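You operate a simulated robot arm through the tools that you are given. There is no shell and no other tool. Be economical: measure what you need, move in short steps, check, and stop when the job is done.

You are at the controls of a simulated robot arm. One attempt, no reset.

TASK
Roll the kraft paper smooth and lay it in the blue tray.
Fine: clamp it first and free it after, the clamp plate ends up; fingers clear of the plate as it shuts; use the yellow roller and put it back.

It is judged by the outcome, as a careful person would: the job done as asked, and still so three seconds after it is handed in. It fails if anything else is knocked over, pushed out of place, dropped, spilled or broken.

THE ROBOT
A 7-joint arm with a two-finger parallel gripper, fixed in place. Base frame: the origin is at the foot of the arm, x ahead of it, y to its left, z up; the work surface is at about z = 880. Readings come in mm, degrees, newtons and seconds.
With the tool pointing down near the work surface it reaches from about 300 to 700 mm from the base axis. Its first joint turns from -66.0 to 66.0 degrees. Payload 1.57 kg.
The tool frame sits at the grasp point between the pads (the TCP): z along the fingers, y along the line on which they close. The tips reach 30 mm beyond it. The gripper opens to 110 mm. The fingers are 24 mm wide and 12 mm thick; the gripper's body (48 by 112 mm) begins 78 mm behind the TCP.
Orientation is that of the tool frame in the base frame, as a unit quaternion [w, x, y, z]. With the fingers straight down and closing along the base's y, the tool's x points along the base's -x, its y along +y and its z along -z.

THE INTERFACE
- The arm moves only by the tool arm_command. Its argument "moves" is a list of rows, each a list of 7 numbers: the opening, from 0 (shut) to 1 (fully open), then the shift along the tool's x, y, z in m, then the turn, a rotation vector about the tool's x, y, z in degrees. In form: [[gripper, x, y, z, rx, ry, rz], ...]. A call has 1 to 8 rows; each row shifts and turns the commanded pose from where the row before left it, along the tool's axes as they then stand. Each row takes 0.2 s and may step no farther than 50 mm and 8.6 degrees from the row before; otherwise, or with a gripper value out of range, the whole call is refused. A pose out of reach is approached as far as the arm can. The call stops where the force on the tool passes 70 N (or 10 N more than at its start, if that is more) or the arm is blocked; 0.2 s more then pass. Each finger travels about 108 mm/s and halts on what it meets, pressing with about 34 N; the grip force reading is that of the motor and also rises with nothing between the fingers. The clock runs only during rows and for 0.2 s after the last one: add rows that do not move to give the fingers time. It gives the time, the measured TCP pose, the force on the tool (base axes), the opening and the grip force at its end, in the units of the frame above (readings bear some noise).
- Cameras (640 x 400 px; columns grow to the right, rows downward): "scene" is fixed at [185.5, -408.4, 1411.6]; the picture's right is [0.56, -0.83, 0.00], its down [-0.41, -0.28, -0.87] and it looks along [0.72, 0.48, -0.50] (base axes); focal length 326 px, centre (320, 200). "wrist" rides on the gripper at [70, 16, -141] in the tool frame; the picture's right is [-0.23, 0.97, 0.00], its down [-0.86, -0.20, -0.48] and it looks along [-0.47, -0.11, 0.88] (tool axes); focal length 222 px, centre (320, 200). There is no depth. A picture from a camera that has moved, and an enlarged one, comes with that camera's place and axes in the base frame and with its lens.
- capture(camera): a new picture of that camera. It takes no simulated time.
- inspect(camera, box): a new picture of the part [left, top, right, bottom] of that camera's present view, enlarged. It takes no simulated time.
- close_job(): hands the job in; it is judged then, once.

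Work in short steps. Places have to be worked out from the pictures, the camera data and where the tool is seen: move nearer, look again, correct. Check each grasp and each placing, and mend what went wrong. You have 120 turns and 76 pictures in all, those below and enlarged ones among them. Open the gripper and draw the arm clear of the work before you hand the job in, unless the task says otherwise; then end with one line.

The tools are called after ">>>" as a command line: name --pt "numbers of a row" for each row, then --argument value for the rest, lists and objects as JSON in quotes. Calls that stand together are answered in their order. arm_command: Moves the arm, as the interface text tells. Its arguments: {"type":"object","properties":{"moves":{"type":"array","items":{"type":"array","items":{"type":"number"}}}},"required":["moves"]} The other tools are called the same way: capture (camera) takes a picture; inspect (camera, box) takes an enlarged picture of a part of a camera's view; close_job () hands the job in.

At the start:

```text
time: 0.0
position: [438.9, 82.0, 1206.4]
ee_rot: [0.0, 0.001, 1.0, 0.001]
wrist_force: [-0.1, 0.0, 0.1]
width: 110.3
gripper_force: 0.1
```

scene: 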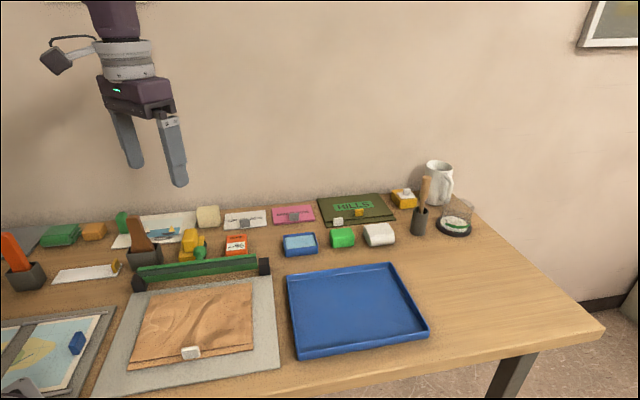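
wrist: 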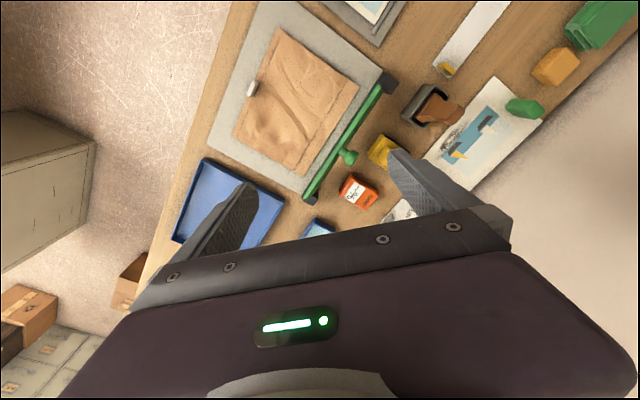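

I start by looking closely at the workpiece, the clamp and the roller candidates.

>>> inspect --camera "scene" --box '[80, 200, 300, 400]'

>>> inspect --camera "scene" --box '[0, 180, 240, 330]'

>>> inspect --camera "wrist" --box '[180, 0, 460, 220]'

```text
2.00 times, centred on (190, 300) of scene
camera zoom: at [185.5, -408.4, 1411.6], right [0.56, -0.83, 0.0], down [-0.41, -0.28, -0.87], along [0.72, 0.48, -0.5], focal length 653 px, centre (580, 0)
```

zoom: 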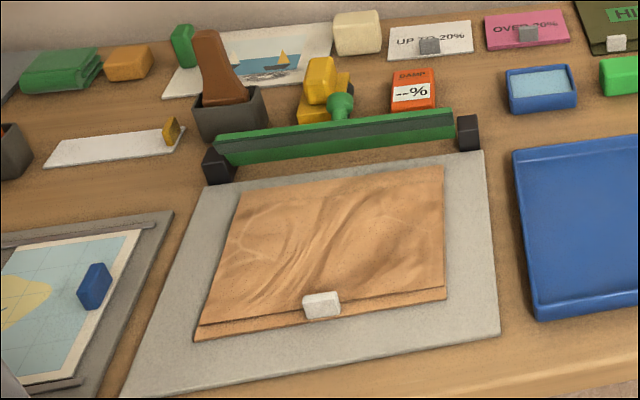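

```text
2.67 times, centred on (120, 255) of scene
camera zoom: at [185.5, -408.4, 1411.6], right [0.56, -0.83, 0.0], down [-0.41, -0.28, -0.87], along [0.72, 0.48, -0.5], focal length 870 px, centre (853, 53)
```

zoom: 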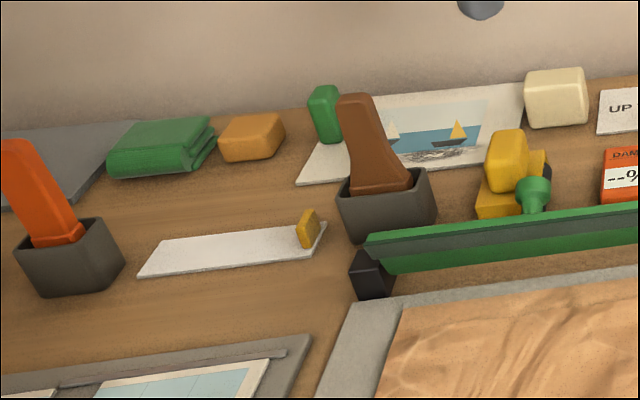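

```text
1.82 times, centred on (320, 110) of wrist
camera zoom: at [367.8, 97.3, 1348.7], right [0.23, 0.97, 0.0], down [0.86, -0.2, 0.48], along [0.47, -0.11, -0.88], focal length 404 px, centre (320, 364)
```

zoom: 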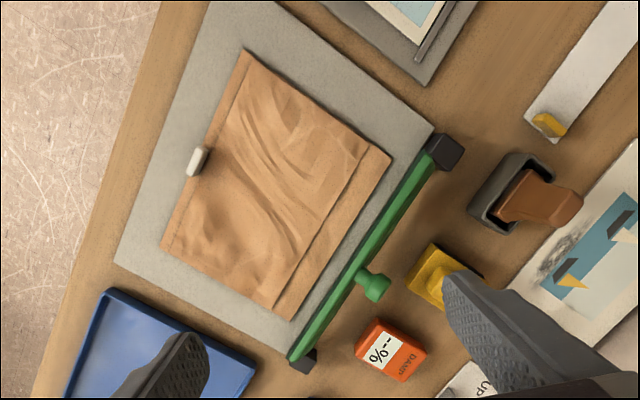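

>>> inspect --camera "scene" --box '[120, 200, 280, 300]'

>>> inspect --camera "scene" --box '[300, 150, 480, 260]'

>>> inspect --camera "wrist" --box '[320, 60, 480, 220]'

```text
4.00 times, centred on (200, 250) of scene
camera zoom: at [185.5, -408.4, 1411.6], right [0.56, -0.83, 0.0], down [-0.41, -0.28, -0.87], along [0.72, 0.48, -0.5], focal length 1306 px, centre (800, 0)
```

zoom: 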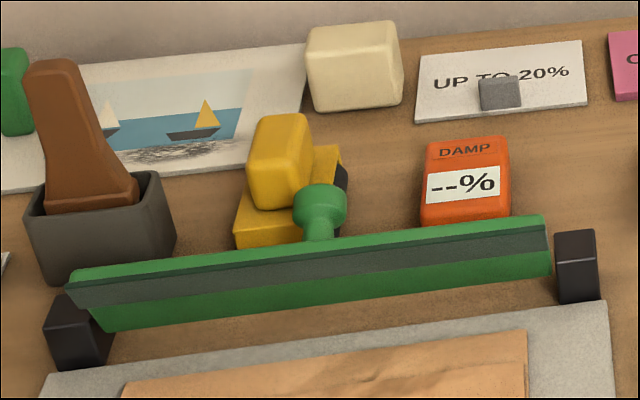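

```text
3.56 times, centred on (390, 205) of scene
camera zoom: at [185.5, -408.4, 1411.6], right [0.56, -0.83, 0.0], down [-0.41, -0.28, -0.87], along [0.72, 0.48, -0.5], focal length 1161 px, centre (71, 182)
```

zoom: 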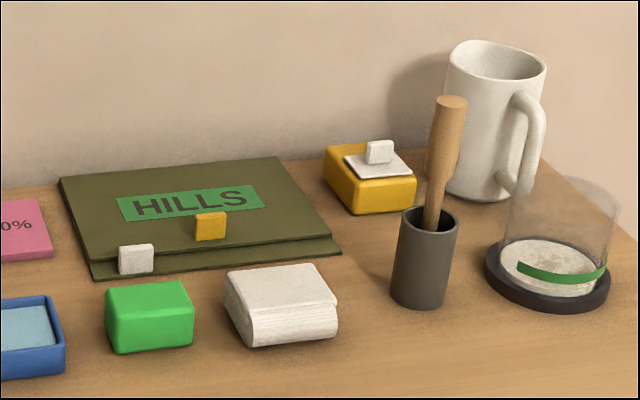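

```text
2.50 times, centred on (400, 140) of wrist
camera zoom: at [367.8, 97.3, 1348.7], right [0.23, 0.97, 0.0], down [0.86, -0.2, 0.48], along [0.47, -0.11, -0.88], focal length 555 px, centre (120, 350)
```

zoom: 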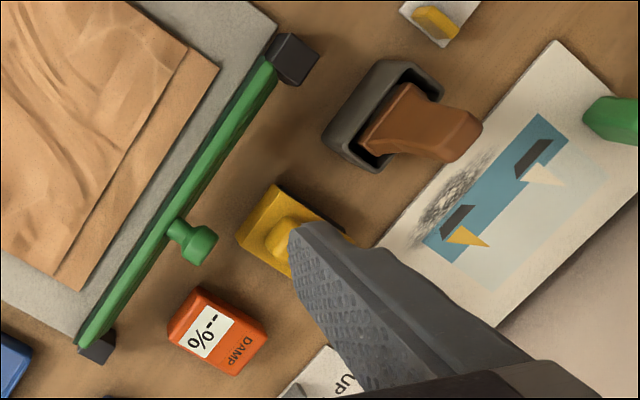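

The clamp axis runs at about 45° in the base frame, with the knob near (508,122,950) and a yellow tool near (529,202). I yaw the tool to that axis and move closer to view the yellow tool and the knob.

>>> arm_command --pt "1 0 0 0.01 0 0 -7.5" --pt "1 0 0 0.01 0 0 -7.5" --pt "1 0 0 0.01 0 0 -7.5" --pt "1 0 0 0.01 0 0 -7.5" --pt "1 0 0 0.01 0 0 -7.5" --pt "1 0 0 0.01 0 0 -7.5" --pt "1 -0.03 0.02 0.0 0 0 0" --pt "1 0 0 0 0 0 0"

>>> capture --camera "wrist"

```text
time: 1.8
position: [446.2, 117.2, 1147.0]
ee_rot: [0.0, -0.384, 0.923, -0.001]
wrist_force: [0.2, 0.9, -0.6]
width: 110.0
gripper_force: 0.1
```

```text
67 pictures are left
camera wrist: at [384.2, 79.3, 1288.9], right [-0.53, 0.85, 0.0], down [0.74, 0.46, 0.48], along [0.41, 0.25, -0.88], focal length 222 px, centre (320, 200)
```

wrist: 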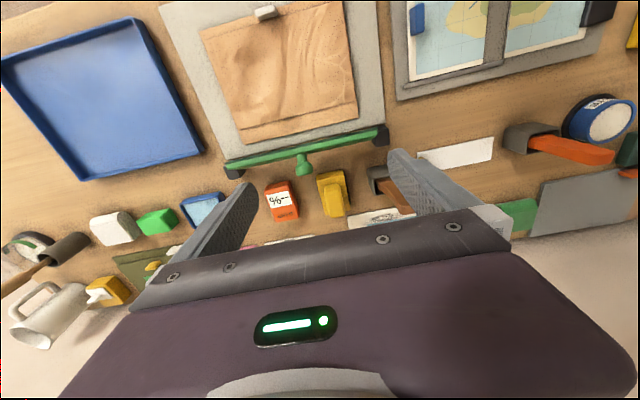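

The yaw is aligned now. I enlarge the clamp/knob/yellow-tool area and the orange tool area.

>>> inspect --camera "wrist" --box '[210, 100, 410, 225]'

>>> inspect --camera "scene" --box '[160, 200, 240, 275]'

```text
3.20 times, centred on (310, 162) of wrist
camera zoom: at [384.2, 79.3, 1288.9], right [-0.53, 0.85, 0.0], down [0.74, 0.46, 0.48], along [0.41, 0.25, -0.88], focal length 711 px, centre (352, 320)
```

zoom: 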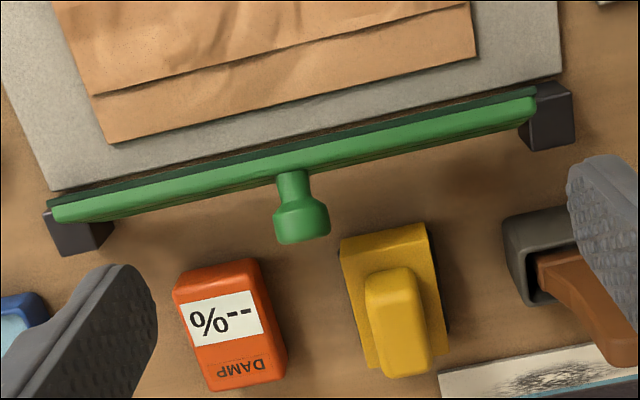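

```text
5.33 times, centred on (200, 238) of scene
camera zoom: at [185.6, -408.4, 1411.6], right [0.56, -0.83, 0.0], down [-0.41, -0.28, -0.87], along [0.72, 0.48, -0.5], focal length 1741 px, centre (960, 0)
```

zoom: 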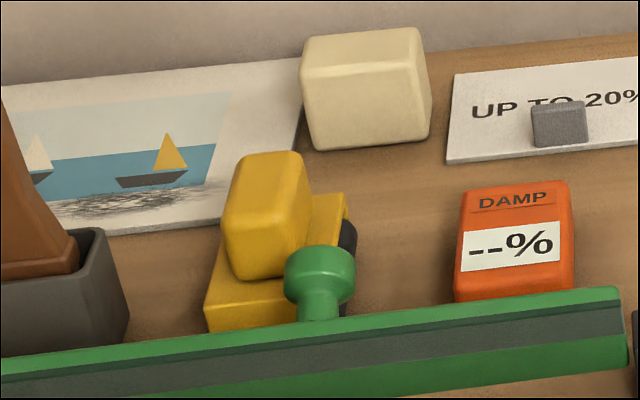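

The yellow tool is a housing with black roller, handle near (533,200, top≈957). The clamp's hinge middle is at ≈(502,120) and the knob at ≈(508,122,952). I'll close the fingers and go behind the knob (far side), high first, to push the plate over from behind.

>>> arm_command --pt "0.5 -0.029 -0.0133 0.03 0 0 0" --pt "0 -0.029 -0.0133 0.03 0 0 0" --pt "0 -0.029 -0.0133 0.03 0 0 0" --pt "0 0 0 0.0 0 0 0"

>>> capture --camera "wrist"

>>> inspect --camera "scene" --box '[100, 120, 300, 300]'

```text
time: 2.8
position: [536.0, 151.4, 1056.4]
ee_rot: [0.0, -0.384, 0.923, 0.0]
wrist_force: [0.0, 0.4, -0.6]
width: 0.0
gripper_force: 21.3
```

```text
64 pictures are left
camera wrist: at [473.3, 112.9, 1198.8], right [-0.53, 0.85, 0.0], down [0.75, 0.46, 0.48], along [0.41, 0.25, -0.88], focal length 222 px, centre (320, 200)
```

wrist: 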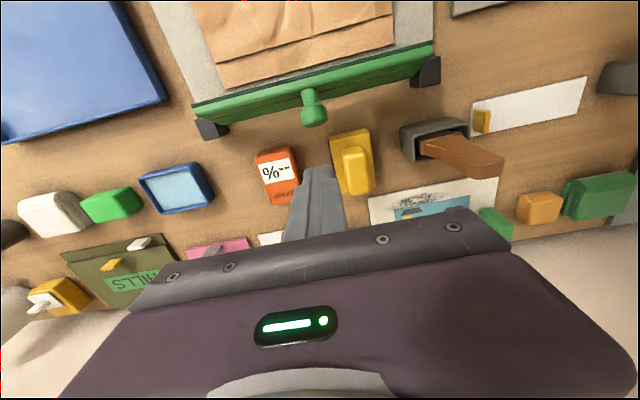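

```text
2.22 times, centred on (200, 210) of scene
camera zoom: at [185.6, -408.4, 1411.6], right [0.56, -0.83, 0.0], down [-0.41, -0.28, -0.87], along [0.72, 0.48, -0.5], focal length 725 px, centre (587, 178)
```

zoom: 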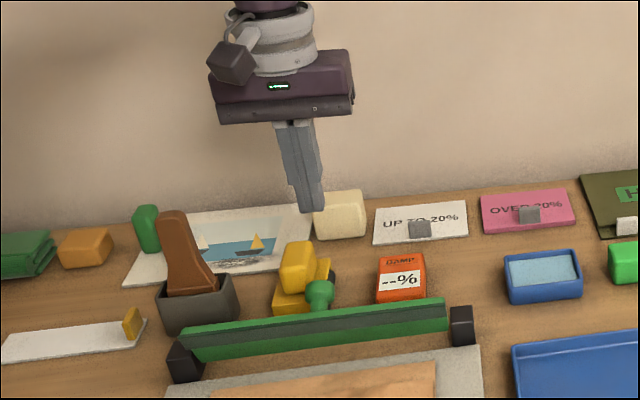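

The knob lies 42 mm nearer and 3 mm left of the TCP. I go down behind it to tip height ≈ 932.

>>> arm_command --pt "0 0 0.003 0.047 0 0 0" --pt "0 0 0 0.047 0 0 0" --pt "0 0 0 0 0 0 0"

>>> capture --camera "wrist"

>>> inspect --camera "scene" --box '[120, 180, 280, 300]'

```text
time: 3.6
position: [533.9, 152.7, 962.5]
ee_rot: [0.0, -0.382, 0.924, 0.0]
wrist_force: [-0.4, 0.4, 0.1]
width: 0.0
gripper_force: 20.8
```

```text
62 pictures are left
camera wrist: at [471.2, 115.0, 1104.3], right [-0.53, 0.85, 0.0], down [0.75, 0.46, 0.48], along [0.41, 0.25, -0.88], focal length 222 px, centre (320, 200)
```

wrist: 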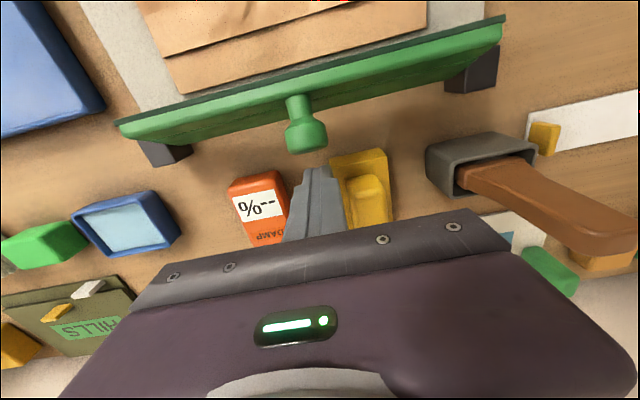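

```text
3.33 times, centred on (200, 240) of scene
camera zoom: at [185.5, -408.4, 1411.6], right [0.56, -0.83, 0.0], down [-0.41, -0.28, -0.87], along [0.72, 0.48, -0.5], focal length 1088 px, centre (720, 67)
```

zoom: 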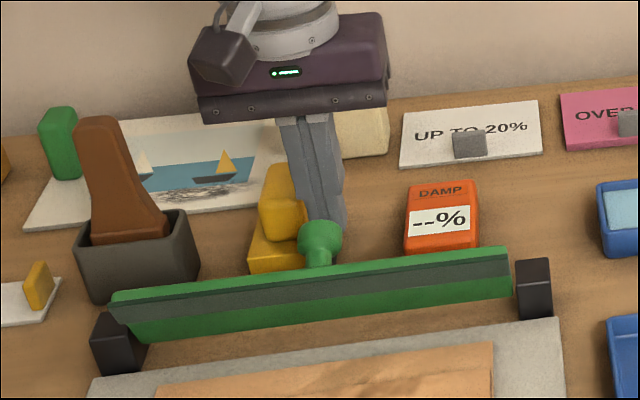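

The fingertip is behind the knob. I push slowly towards the paper.

>>> arm_command --pt "0 0.01 0 0 0 0 0" --pt "0 0.008 0 0 0 0 0" --pt "0 0.008 0 0 0 0 0" --pt "0 0.008 0 0 0 0 0"

>>> inspect --camera "scene" --box '[120, 180, 280, 300]'

```text
time: 4.6
position: [508.4, 127.4, 962.5]
ee_rot: [0.0, -0.382, 0.924, 0.0]
wrist_force: [0.0, 0.5, -1.1]
width: 0.0
gripper_force: 21.5
```

```text
3.33 times, centred on (200, 240) of scene
camera zoom: at [185.6, -408.3, 1411.6], right [0.56, -0.83, 0.0], down [-0.41, -0.28, -0.87], along [0.72, 0.48, -0.5], focal length 1088 px, centre (720, 67)
```

zoom: 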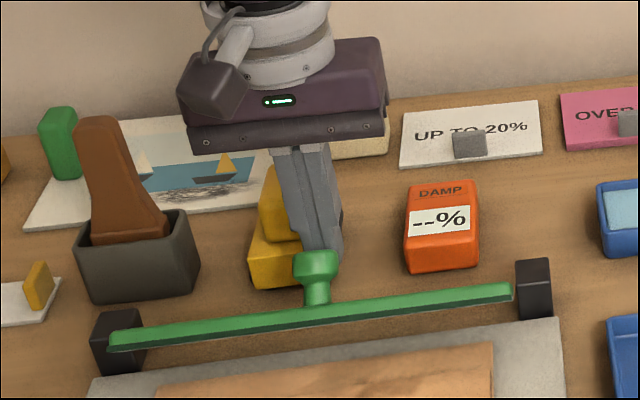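

The plate swings freely, now roughly halfway. I continue pushing and a little downward behind it.

>>> arm_command --pt "0 0.008 0 0 0 0 0" --pt "0 0.008 0 0 0 0 0" --pt "0 0.008 0 0 0 0 0" --pt "0 0 0 0 0 0 0"

>>> inspect --camera "scene" --box '[120, 180, 280, 300]'

```text
time: 5.6
position: [493.6, 110.1, 962.3]
ee_rot: [0.0, -0.383, 0.924, 0.001]
wrist_force: [-0.4, 0.3, -0.2]
width: 0.0
gripper_force: 21.5
```

```text
3.33 times, centred on (200, 240) of scene
camera zoom: at [185.5, -408.4, 1411.6], right [0.56, -0.83, 0.0], down [-0.41, -0.28, -0.87], along [0.72, 0.48, -0.5], focal length 1088 px, centre (720, 67)
```

zoom: 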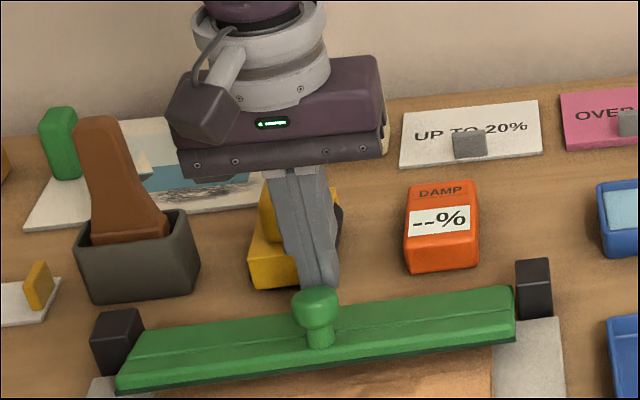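

The plate is nearly flat. I lift the tool clear and check whether it is fully shut.

>>> arm_command --pt "0 -0.01 0 -0.03 0 0 0" --pt "0 0 0 -0.04 0 0 0" --pt "0 0 0 0 0 0 0"

>>> capture --camera "wrist"

>>> inspect --camera "scene" --box '[120, 220, 280, 340]'

```text
time: 6.4
position: [498.4, 118.3, 1034.1]
ee_rot: [0.0, -0.383, 0.924, 0.0]
wrist_force: [-0.1, 0.5, -0.1]
width: 0.0
gripper_force: 21.8
```

```text
58 pictures are left
camera wrist: at [436.8, 80.0, 1174.9], right [-0.53, 0.85, 0.0], down [0.75, 0.46, 0.48], along [0.41, 0.25, -0.88], focal length 222 px, centre (320, 200)
```

wrist: 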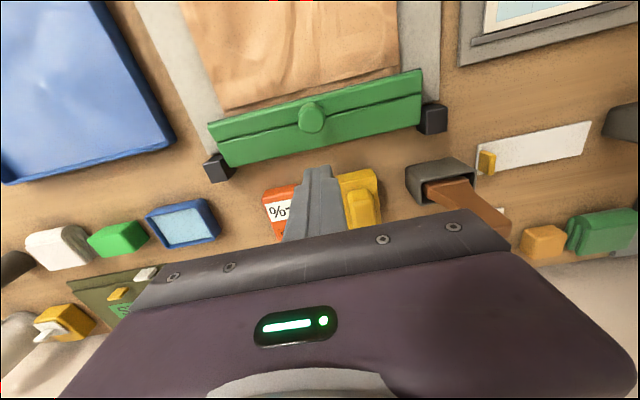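

```text
3.33 times, centred on (200, 280) of scene
camera zoom: at [185.5, -408.4, 1411.6], right [0.56, -0.83, 0.0], down [-0.41, -0.28, -0.87], along [0.72, 0.48, -0.5], focal length 1088 px, centre (720, -67)
```

zoom: 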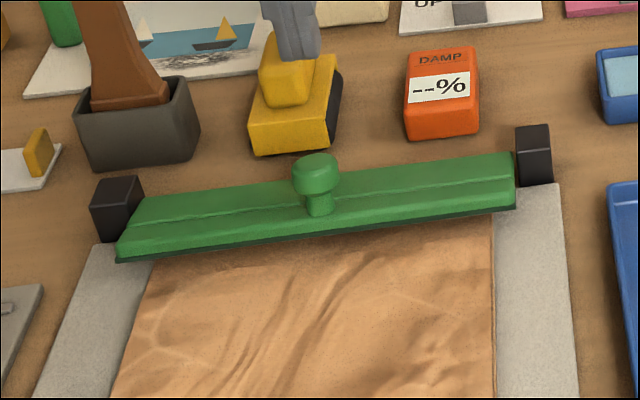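

It looks shut; I'll press on the knob's top gently from above to make sure (knob ≈ (473,89), top ≈ 943).

>>> arm_command --pt "0 0.038 -0.003 0 0 0 0" --pt "0 0 0 0.04 0 0 0" --pt "0 0 0 0.01 0 0 0" --pt "0 0 0 0.006 0 0 0" --pt "0 0 0 0.004 0 0 0" --pt "0 0 0 0 0 0 0"

>>> inspect --camera "scene" --box '[120, 200, 280, 320]'

```text
time: 7.8
position: [474.4, 87.9, 972.9]
ee_rot: [0.0, -0.383, 0.924, 0.0]
wrist_force: [0.5, -0.7, -0.7]
width: 0.0
gripper_force: 21.3
```

```text
3.33 times, centred on (200, 260) of scene
camera zoom: at [185.5, -408.4, 1411.6], right [0.56, -0.83, 0.0], down [-0.41, -0.28, -0.87], along [0.72, 0.48, -0.5], focal length 1088 px, centre (720, 0)
```

zoom: 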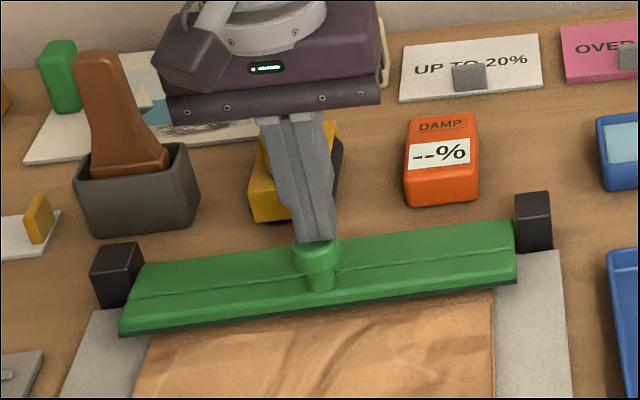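

I am about at the knob's top. I press down a few millimetres more, watching the force.

>>> arm_command --pt "0 0 0 0.003 0 0 0" --pt "0 0 0 0.003 0 0 0" --pt "0 0 0 0.002 0 0 0"

```text
time: 8.6
position: [475.4, 87.8, 967.3]
ee_rot: [0.0, -0.383, 0.924, -0.001]
wrist_force: [-16.3, -5.3, 65.7]
width: 0.0
gripper_force: 21.4
```

The plate is firmly shut (65 N at knob top z≈937). I lift off and go above the yellow roller with fingers opened.

>>> arm_command --pt "0 0 0 -0.035 0 0 0" --pt "0 0 0 -0.045 0 0 0" --pt "0.3 -0.04 0.0127 0 0 0 0" --pt "0.6 -0.04 0.0127 0 0 0 0" --pt "0.6 -0.04 0.0127 0 0 0 0" --pt "0.6 0 0 0 0 0 0"

>>> capture --camera "wrist"

>>> inspect --camera "scene" --box '[120, 160, 280, 280]'

```text
time: 10.0
position: [534.1, 201.8, 1043.5]
ee_rot: [0.0, -0.382, 0.924, 0.0]
wrist_force: [0.4, -0.1, -0.7]
width: 65.8
gripper_force: 0.0
```

```text
55 pictures are left
camera wrist: at [472.3, 163.9, 1185.7], right [-0.53, 0.85, 0.0], down [0.75, 0.46, 0.48], along [0.41, 0.25, -0.88], focal length 222 px, centre (320, 200)
```

wrist: 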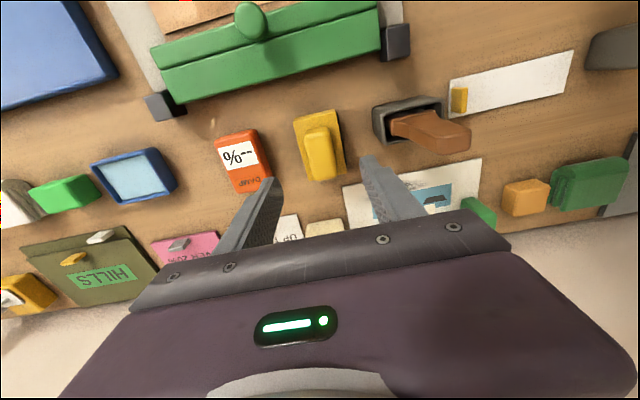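

```text
3.33 times, centred on (200, 220) of scene
camera zoom: at [185.6, -408.3, 1411.6], right [0.56, -0.83, 0.0], down [-0.41, -0.28, -0.87], along [0.72, 0.48, -0.5], focal length 1088 px, centre (720, 133)
```

zoom: 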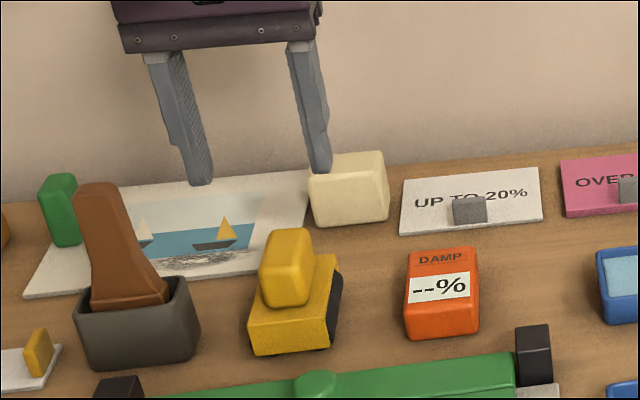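

>>> inspect --camera "wrist" --box '[260, 80, 400, 200]'

>>> inspect --camera "scene" --box '[170, 205, 220, 255]'

```text
3.33 times, centred on (330, 140) of wrist
camera zoom: at [472.3, 163.9, 1185.7], right [-0.53, 0.85, 0.0], down [0.75, 0.46, 0.48], along [0.41, 0.25, -0.88], focal length 740 px, centre (287, 400)
```

zoom: 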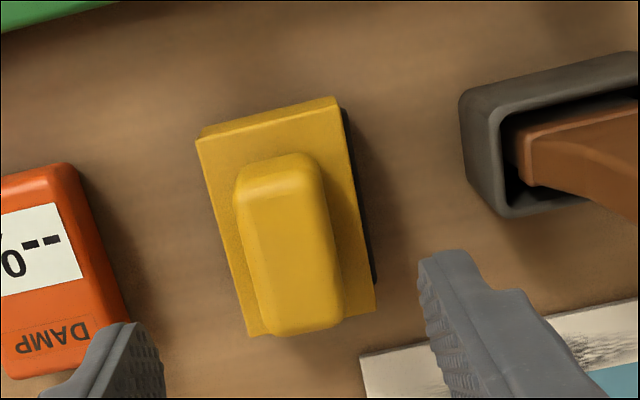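

```text
8.00 times, centred on (195, 230) of scene
camera zoom: at [185.6, -408.3, 1411.6], right [0.56, -0.83, 0.0], down [-0.41, -0.28, -0.87], along [0.72, 0.48, -0.5], focal length 2612 px, centre (1320, -40)
```

zoom: 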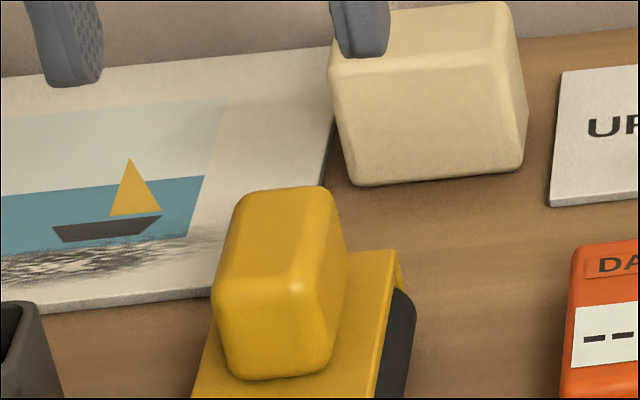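

Handle top is ≈950 mm at ≈(536,204), aligned with the tool. I descend to TCP z≈955 and close.

>>> arm_command --pt "0.6 -0.002 0 0.04 0 0 0" --pt "0.6 0 0 0.03 0 0 0" --pt "0.6 0 0 0.018 0 0 0" --pt "0.6 0 0 0 0 0 0" --pt "0.2 0 0 0 0 0 0" --pt "0 0 0 0 0 0 0" --pt "0 0 0 0 0 0 0"

>>> inspect --camera "scene" --box '[120, 180, 280, 300]'

```text
time: 11.6
position: [535.2, 202.9, 955.7]
ee_rot: [0.001, -0.382, 0.924, 0.0]
wrist_force: [-0.1, 0.4, -0.3]
width: 29.5
gripper_force: 33.8
```

```text
3.33 times, centred on (200, 240) of scene
camera zoom: at [185.6, -408.4, 1411.6], right [0.56, -0.83, 0.0], down [-0.41, -0.28, -0.87], along [0.72, 0.48, -0.5], focal length 1088 px, centre (720, 67)
```

zoom: 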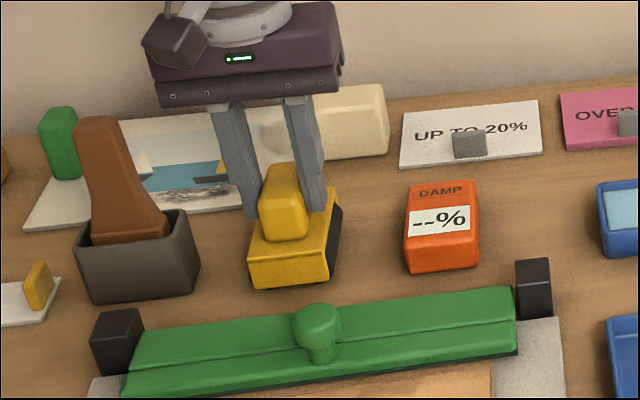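

The handle is gripped (29.5 mm). Rest pose recorded: TCP (535,203,955.7). I lift and look at the underside.

>>> arm_command --pt "0 0 0 -0.03 0 0 0" --pt "0 0 0 -0.05 0 0 0" --pt "0 0 0 -0.05 0 0 0" --pt "0 0 0 -0.02 0 0 0" --pt "0 0 0 0 0 0 0"

>>> inspect --camera "scene" --box '[120, 120, 280, 220]'

>>> capture --camera "wrist"

```text
time: 12.8
position: [533.1, 203.1, 1106.8]
ee_rot: [-0.001, -0.384, 0.923, 0.0]
wrist_force: [0.8, 0.3, -2.0]
width: 29.2
gripper_force: 33.4
```

```text
4.00 times, centred on (200, 170) of scene
camera zoom: at [185.6, -408.4, 1411.6], right [0.56, -0.83, 0.0], down [-0.41, -0.28, -0.87], along [0.72, 0.48, -0.5], focal length 1306 px, centre (800, 320)
```

zoom: 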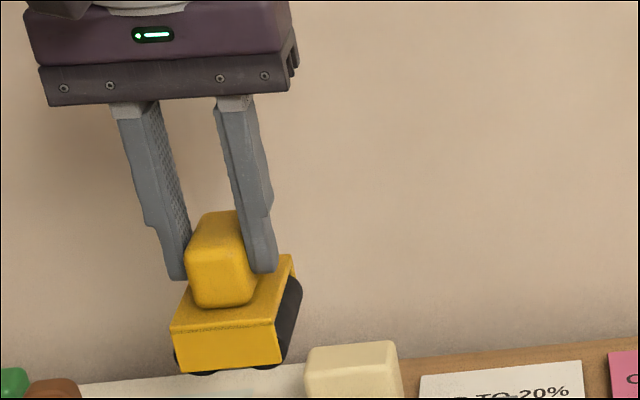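

```text
49 pictures are left
camera wrist: at [471.9, 164.9, 1248.9], right [-0.53, 0.85, 0.0], down [0.75, 0.46, 0.48], along [0.41, 0.25, -0.88], focal length 222 px, centre (320, 200)
```

wrist: 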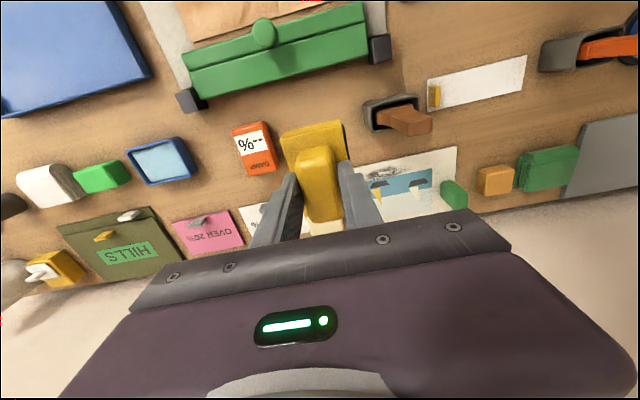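

>>> inspect --camera "scene" --box '[155, 170, 205, 220]'

```text
8.00 times, centred on (180, 195) of scene
camera zoom: at [185.6, -408.4, 1411.6], right [0.56, -0.83, 0.0], down [-0.41, -0.28, -0.87], along [0.72, 0.48, -0.5], focal length 2612 px, centre (1440, 240)
```

zoom: 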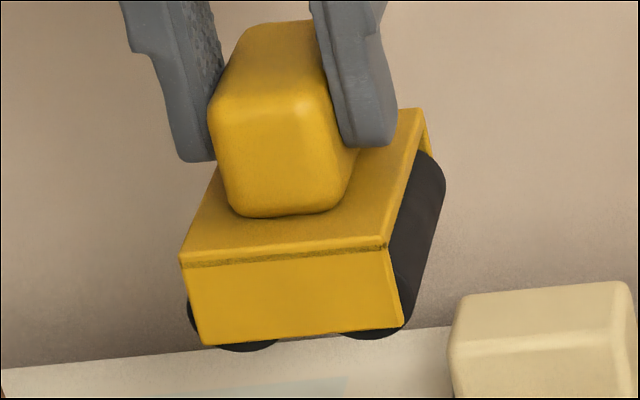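

The roller has two barrels with axes along tool x, so it rolls along tool y (across the paper). In table coordinates s=(x+y)/√2, r=(x−y)/√2 the exposed paper is s≈231–380, r≈164–375, tab at s≈232, r≈268. I carry the roller above the start of the lane by the clamp (s=336, r=192).

>>> arm_command --pt "0 0.045 0.01 0 0 0 0" --pt "0 0.045 0.01 0 0 0 0" --pt "0 0.045 0.01 0 0 0 0" --pt "0 0.0496 0.011 0 0 0 0" --pt "0 0 0 0.04 0 0 0" --pt "0 0 0 0.04 0 0 0" --pt "0 0 0 0 0 0 0"

>>> inspect --camera "scene" --box '[80, 190, 300, 390]'

>>> capture --camera "wrist"

```text
refused: row 4 steps farther than a row can; nothing moved
```

```text
2.00 times, centred on (190, 290) of scene
camera zoom: at [185.6, -408.4, 1411.6], right [0.56, -0.83, 0.0], down [-0.41, -0.28, -0.87], along [0.72, 0.48, -0.5], focal length 653 px, centre (580, 20)
```

zoom: 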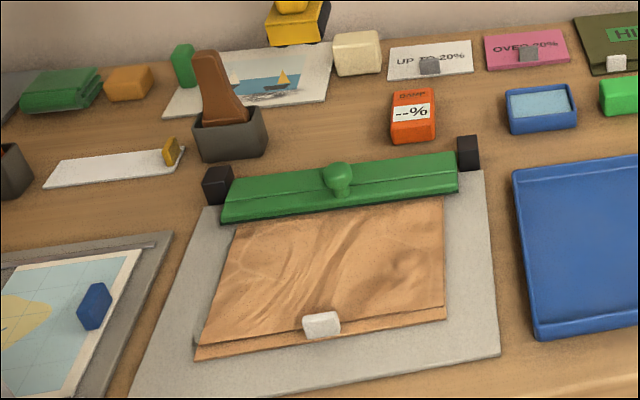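

```text
46 pictures are left
camera wrist: at [471.9, 164.9, 1248.9], right [-0.53, 0.85, 0.0], down [0.75, 0.46, 0.48], along [0.41, 0.25, -0.88], focal length 222 px, centre (320, 200)
```

wrist: 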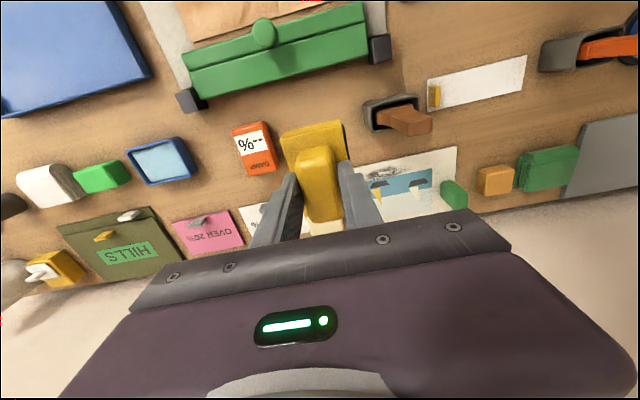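

Row 4 was a hair too long; I resend with shorter rows.

>>> arm_command --pt "0 0.045 0 0 0 0 0" --pt "0 0.045 0.01 0 0 0 0" --pt "0 0.045 0.01 0 0 0 0" --pt "0 0.045 0.02 0 0 0 0" --pt "0 0.0046 0.001 0.04 0 0 0" --pt "0 0 0 0.04 0 0 0" --pt "0 0 0 0 0 0 0"

>>> inspect --camera "scene" --box '[80, 190, 300, 390]'

>>> capture --camera "wrist"

```text
time: 14.4
position: [374.6, 100.9, 1025.6]
ee_rot: [0.0, -0.383, 0.924, 0.0]
wrist_force: [-0.1, 0.6, -2.1]
width: 29.5
gripper_force: 33.6
```

```text
2.00 times, centred on (190, 290) of scene
camera zoom: at [185.6, -408.4, 1411.6], right [0.56, -0.83, 0.0], down [-0.41, -0.28, -0.87], along [0.72, 0.48, -0.5], focal length 653 px, centre (580, 20)
```

zoom: 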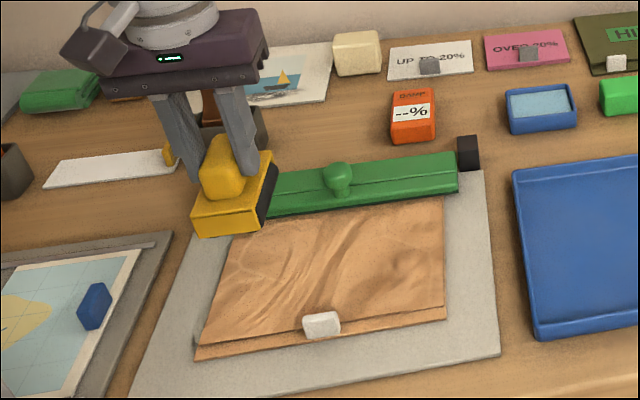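

```text
44 pictures are left
camera wrist: at [311.9, 63.2, 1167.4], right [-0.53, 0.85, 0.0], down [0.75, 0.46, 0.48], along [0.41, 0.25, -0.88], focal length 222 px, centre (320, 200)
```

wrist: 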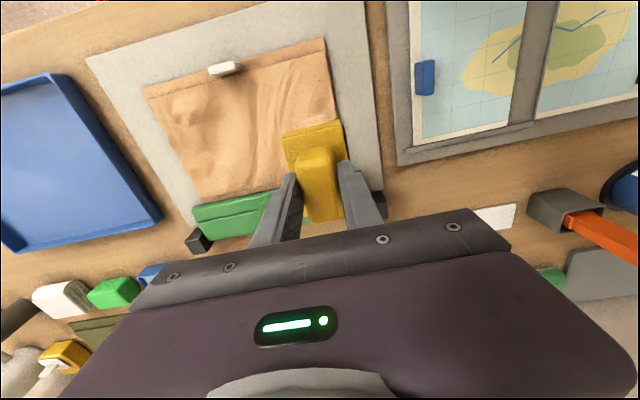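

Clamp front edge is s≈377. I shift to s≈333 and descend close to the paper, then feel for contact.

>>> arm_command --pt "0 0.003 0 0.035 0 0 0" --pt "0 0 0 0.02 0 0 0" --pt "0 0 0 0.004 0 0 0" --pt "0 0 0 0 0 0 0"

>>> inspect --camera "scene" --box '[100, 220, 200, 320]'

```text
time: 15.4
position: [373.0, 97.5, 967.6]
ee_rot: [0.0, -0.383, 0.924, 0.0]
wrist_force: [-0.7, 0.6, -1.9]
width: 29.4
gripper_force: 33.9
```

```text
4.00 times, centred on (150, 270) of scene
camera zoom: at [185.6, -408.4, 1411.6], right [0.56, -0.83, 0.0], down [-0.41, -0.28, -0.87], along [0.72, 0.48, -0.5], focal length 1306 px, centre (1000, -80)
```

zoom: 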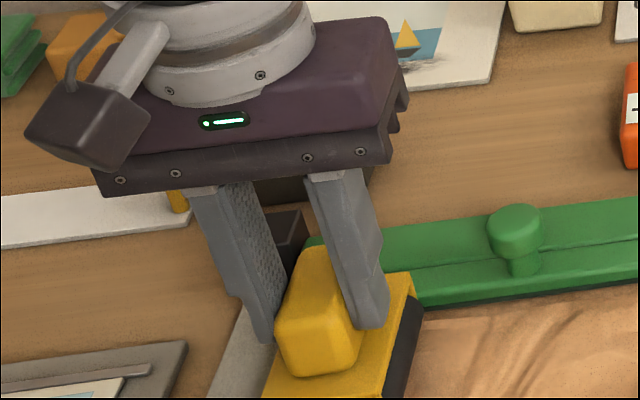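

>>> arm_command --pt "0 0 0 0.002 0 0 0" --pt "0 0 0 0.002 0 0 0" --pt "0 0 0 0.001 0 0 0" --pt "0 0 0 0 0 0 0"

```text
time: 16.4
position: [373.1, 99.5, 963.2]
ee_rot: [0.001, -0.383, 0.924, 0.0]
wrist_force: [1.5, -0.3, 31.0]
width: 29.5
gripper_force: 33.5
```

Contact at z≈963 with 31 N. I ease off about 1 mm and roll across (r 193 → 349), in steps.

>>> arm_command --pt "0 0 0 -0.0007 0 0 0" --pt "0 0 -0.02 0 0 0 0" --pt "0 0 -0.02 0 0 0 0" --pt "0 0 -0.02 0 0 0 0" --pt "0 0 0 0 0 0 0"

>>> inspect --camera "scene" --box '[80, 220, 300, 400]'

```text
time: 17.6
position: [414.8, 55.7, 963.8]
ee_rot: [0.0, -0.383, 0.924, 0.001]
wrist_force: [0.5, 0.2, -1.9]
width: 29.6
gripper_force: 34.3
```

```text
2.22 times, centred on (190, 310) of scene
camera zoom: at [185.6, -408.4, 1411.6], right [0.56, -0.83, 0.0], down [-0.41, -0.28, -0.87], along [0.72, 0.48, -0.5], focal length 725 px, centre (609, -44)
```

zoom: 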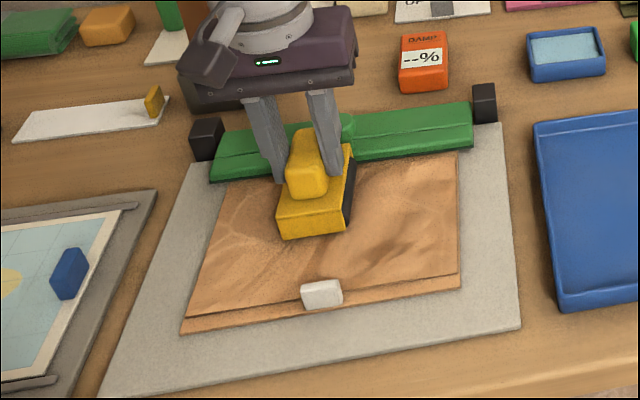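

Contact was lost as the sheet flattened. I lower a little to press again.

>>> arm_command --pt "0 0 0 0.001 0 0 0" --pt "0 0 0 0 0 0 0"

```text
time: 18.2
position: [415.3, 55.3, 963.6]
ee_rot: [0.001, -0.383, 0.924, 0.0]
wrist_force: [-3.0, -2.2, 16.1]
width: 29.5
gripper_force: 34.4
```

16 N contact. I roll back to the left end, then across to the right.

>>> arm_command --pt "0 0 0.02 0.0002 0 0 0" --pt "0 0 0.02 0 0 0 0" --pt "0 0 0.02 0 0 0 0" --pt "0 0 0.004 0 0 0 0" --pt "0 0 0 0 0 0 0"

>>> arm_command --pt "0 0 -0.02 0 0 0 0" --pt "0 0 -0.02 0 0 0 0" --pt "0 0 -0.02 0 0 0 0" --pt "0 0 -0.02 0 0 0 0" --pt "0 0 -0.02 0 0 0 0" --pt "0 0 -0.02 0 0 0 0" --pt "0 0 0 0 0 0 0"

>>> inspect --camera "scene" --box '[80, 220, 300, 400]'

```text
time: 19.4
position: [369.0, 101.5, 963.7]
ee_rot: [0.0, -0.383, 0.924, 0.0]
wrist_force: [6.4, -7.0, 25.6]
width: 29.3
gripper_force: 34.7
```

```text
time: 21.0
position: [455.2, 16.7, 962.3]
ee_rot: [0.0, -0.383, 0.924, 0.0]
wrist_force: [-7.8, 5.7, 22.8]
width: 29.6
gripper_force: 34.3
```

```text
2.22 times, centred on (190, 310) of scene
camera zoom: at [185.0, -408.2, 1411.7], right [0.56, -0.83, 0.0], down [-0.41, -0.28, -0.87], along [0.72, 0.48, -0.5], focal length 725 px, centre (609, -44)
```

zoom: 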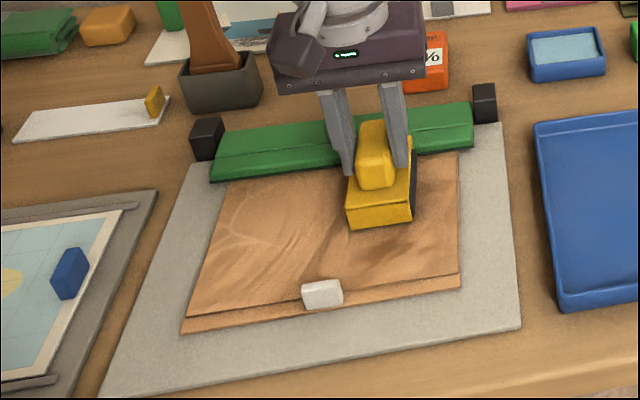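

The lane behind the roller is smoothing. I continue to the right edge.

>>> arm_command --pt "0 0 -0.02 0 0 0 0" --pt "0 0 -0.02 0 0 0 0" --pt "0 0 -0.006 0 0 0 0" --pt "0 0 0 0 0 0 0"

>>> arm_command --pt "0 0 0.02 0 0 0 0" --pt "0 0 0.02 0 0 0 0" --pt "0 0 0.02 0 0 0 0" --pt "0 0 0.02 0 0 0 0" --pt "0 0 0.02 0 0 0 0" --pt "0 0 0.02 0 0 0 0" --pt "0 0 0.02 0 0 0 0" --pt "0 0 0.02 0 0 0 0"

>>> inspect --camera "scene" --box '[80, 220, 300, 400]'

```text
time: 22.0
position: [487.2, -15.5, 961.5]
ee_rot: [0.0, -0.383, 0.924, 0.0]
wrist_force: [-5.2, 6.8, 23.0]
width: 29.5
gripper_force: 34.0
```

```text
time: 23.8
position: [372.2, 96.1, 962.9]
ee_rot: [0.0, -0.382, 0.924, 0.0]
wrist_force: [-0.5, 0.5, -2.0]
width: 29.2
gripper_force: 34.0
```

```text
2.22 times, centred on (190, 310) of scene
camera zoom: at [185.6, -408.4, 1411.6], right [0.56, -0.83, 0.0], down [-0.41, -0.28, -0.87], along [0.72, 0.48, -0.5], focal length 725 px, centre (609, -44)
```

zoom: 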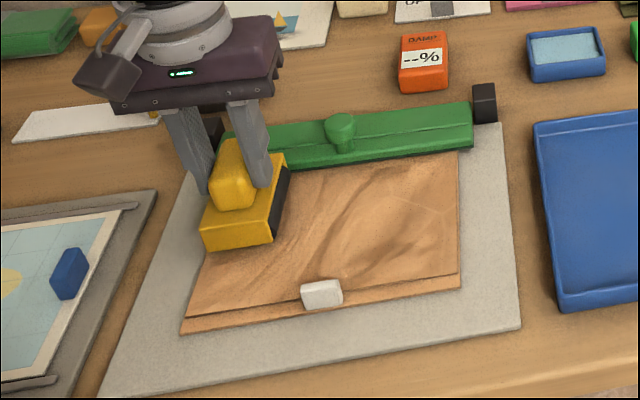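

I zoom in to judge the smoothing so far.

>>> inspect --camera "scene" --box '[120, 270, 270, 380]'

```text
3.64 times, centred on (195, 325) of scene
camera zoom: at [185.6, -408.4, 1411.6], right [0.56, -0.83, 0.0], down [-0.41, -0.28, -0.87], along [0.72, 0.48, -0.5], focal length 1187 px, centre (774, -254)
```

zoom: 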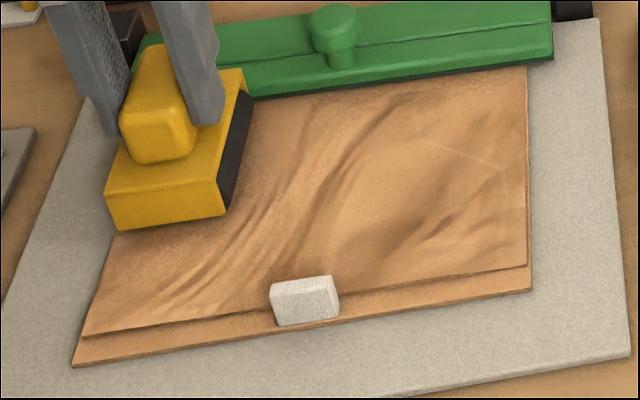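

I move one lane nearer (s≈287, clear of the tab) and press again.

>>> arm_command --pt "0 0 0 -0.006 0 0 0" --pt "0 0.022 0.003 0 0 0 0" --pt "0 0.022 0.003 0 0 0 0" --pt "0 0 0 0.005 0 0 0" --pt "0 0 0 0.001 0 0 0" --pt "0 0 0 0.001 0 0 0" --pt "0 0 0 0 0 0 0"

```text
time: 25.4
position: [338.3, 69.8, 961.7]
ee_rot: [0.0, -0.382, 0.924, 0.0]
wrist_force: [-3.6, -1.6, 29.8]
width: 29.7
gripper_force: 33.6
```

Contact 30 N at s≈288. I roll across to the right.

>>> arm_command --pt "0 0 -0.02 0 0 0 0" --pt "0 0 -0.02 0 0 0 0" --pt "0 0 -0.02 0 0 0 0" --pt "0 0 -0.02 0 0 0 0" --pt "0 0 0 0 0 0 0"

>>> inspect --camera "scene" --box '[100, 260, 280, 400]'

```text
time: 26.6
position: [395.0, 13.0, 961.0]
ee_rot: [0.001, -0.384, 0.923, 0.0]
wrist_force: [-6.5, 6.5, 27.5]
width: 29.7
gripper_force: 34.0
```

```text
2.86 times, centred on (190, 330) of scene
camera zoom: at [185.0, -408.2, 1411.7], right [0.56, -0.83, 0.0], down [-0.41, -0.28, -0.87], along [0.72, 0.48, -0.5], focal length 933 px, centre (691, -171)
```

zoom: 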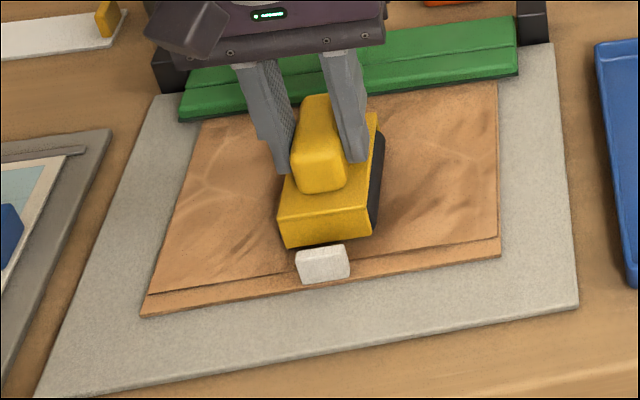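

It's visibly smoother. I continue to the right end and back.

>>> arm_command --pt "0 0 -0.02 0 0 0 0" --pt "0 0 -0.02 0 0 0 0" --pt "0 0 -0.02 0 0 0 0" --pt "0 0 -0.02 0 0 0 0" --pt "0 0 -0.004 0 0 0 0" --pt "0 0 0 0 0 0 0"

>>> arm_command --pt "0 0 0.02 0 0 0 0" --pt "0 0 0.02 0 0 0 0" --pt "0 0 0.02 0 0 0 0" --pt "0 0 0.02 0 0 0 0" --pt "0 0 0.02 0.0003 0 0 0" --pt "0 0 0.02 0.0003 0 0 0" --pt "0 0 0.02 0.0003 0 0 0" --pt "0 0 0.02 0.0003 0 0 0"

>>> inspect --camera "scene" --box '[100, 260, 280, 400]'

```text
time: 28.0
position: [453.7, -45.4, 960.4]
ee_rot: [-0.001, -0.383, 0.924, 0.0]
wrist_force: [-4.5, 3.5, 14.1]
width: 29.4
gripper_force: 34.3
```

```text
time: 29.8
position: [343.0, 67.1, 961.5]
ee_rot: [0.001, -0.383, 0.924, 0.0]
wrist_force: [5.8, -5.4, 19.7]
width: 29.5
gripper_force: 33.7
```

```text
2.86 times, centred on (190, 330) of scene
camera zoom: at [185.5, -408.6, 1411.6], right [0.56, -0.83, 0.0], down [-0.41, -0.28, -0.87], along [0.72, 0.48, -0.5], focal length 933 px, centre (691, -171)
```

zoom: 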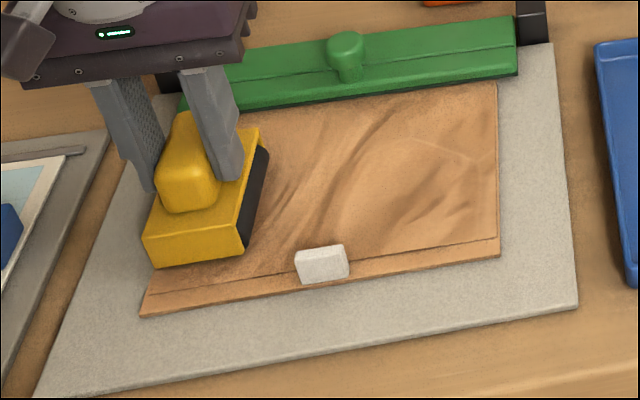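

I now do the near-left corner strip beside the tab (s≈264, r 193–228).

>>> arm_command --pt "0 0 0 -0.006 0 0 0" --pt "0 0.026 0.003 0 0 0 0" --pt "0 0 0 0.005 0 0 0" --pt "0 0 0 0.001 0 0 0" --pt "0 0 0 0.0007 0 0 0" --pt "0 0 0 0 0 0 0"

>>> inspect --camera "scene" --box '[100, 260, 280, 400]'

```text
time: 31.2
position: [322.1, 50.6, 960.2]
ee_rot: [0.001, -0.383, 0.924, 0.0]
wrist_force: [-1.2, -1.1, 32.2]
width: 29.6
gripper_force: 33.7
```

```text
2.86 times, centred on (190, 330) of scene
camera zoom: at [185.2, -408.5, 1411.6], right [0.56, -0.83, 0.0], down [-0.41, -0.28, -0.87], along [0.72, 0.48, -0.5], focal length 933 px, centre (691, -171)
```

zoom: 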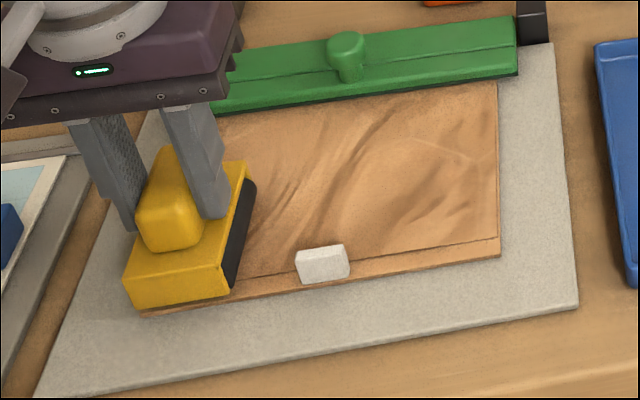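

>>> arm_command --pt "0 0 -0.015 0 0 0 0" --pt "0 0 -0.015 0 0 0 0" --pt "0 0 0.015 0 0 0 0" --pt "0 0 0.015 0 0 0 0" --pt "0 0 0 -0.01 0 0 0" --pt "0 0 0 -0.03 0 0 0"

>>> arm_command --pt "0 0 -0.04 0 0 0 0" --pt "0 0 -0.04 0 0 0 0" --pt "0 0 -0.04 0 0 0 0" --pt "0 0 -0.04 0 0 0 0" --pt "0 0 0 0.03 0 0 0" --pt "0 0 0 0 0 0 0"

>>> inspect --camera "scene" --box '[100, 260, 280, 400]'

```text
time: 32.6
position: [320.8, 50.5, 1001.0]
ee_rot: [0.0, -0.382, 0.924, 0.0]
wrist_force: [-0.1, 0.3, -1.1]
width: 29.5
gripper_force: 33.8
```

```text
time: 34.0
position: [434.3, -61.7, 969.2]
ee_rot: [0.0, -0.383, 0.924, 0.0]
wrist_force: [0.3, 0.9, -1.8]
width: 29.6
gripper_force: 33.7
```

```text
2.86 times, centred on (190, 330) of scene
camera zoom: at [185.6, -408.4, 1411.6], right [0.56, -0.83, 0.0], down [-0.41, -0.28, -0.87], along [0.72, 0.48, -0.5], focal length 933 px, centre (691, -171)
```

zoom: 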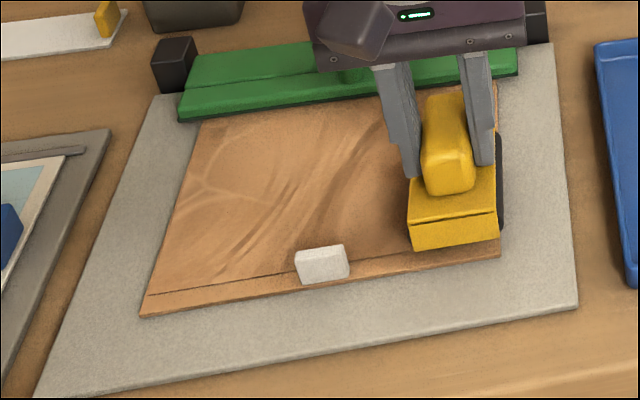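

Clear of the tab at the near-right corner. I press and roll there.

>>> arm_command --pt "0 0 0 0.007 0 0 0" --pt "0 0 0 0.001 0 0 0" --pt "0 0 0 0.001 0 0 0" --pt "0 0 0 0.0005 0 0 0" --pt "0 0 0 0 0 0 0"

```text
time: 35.2
position: [433.9, -61.8, 960.2]
ee_rot: [0.001, -0.383, 0.924, 0.0]
wrist_force: [0.6, 1.2, 1.7]
width: 29.7
gripper_force: 34.3
```

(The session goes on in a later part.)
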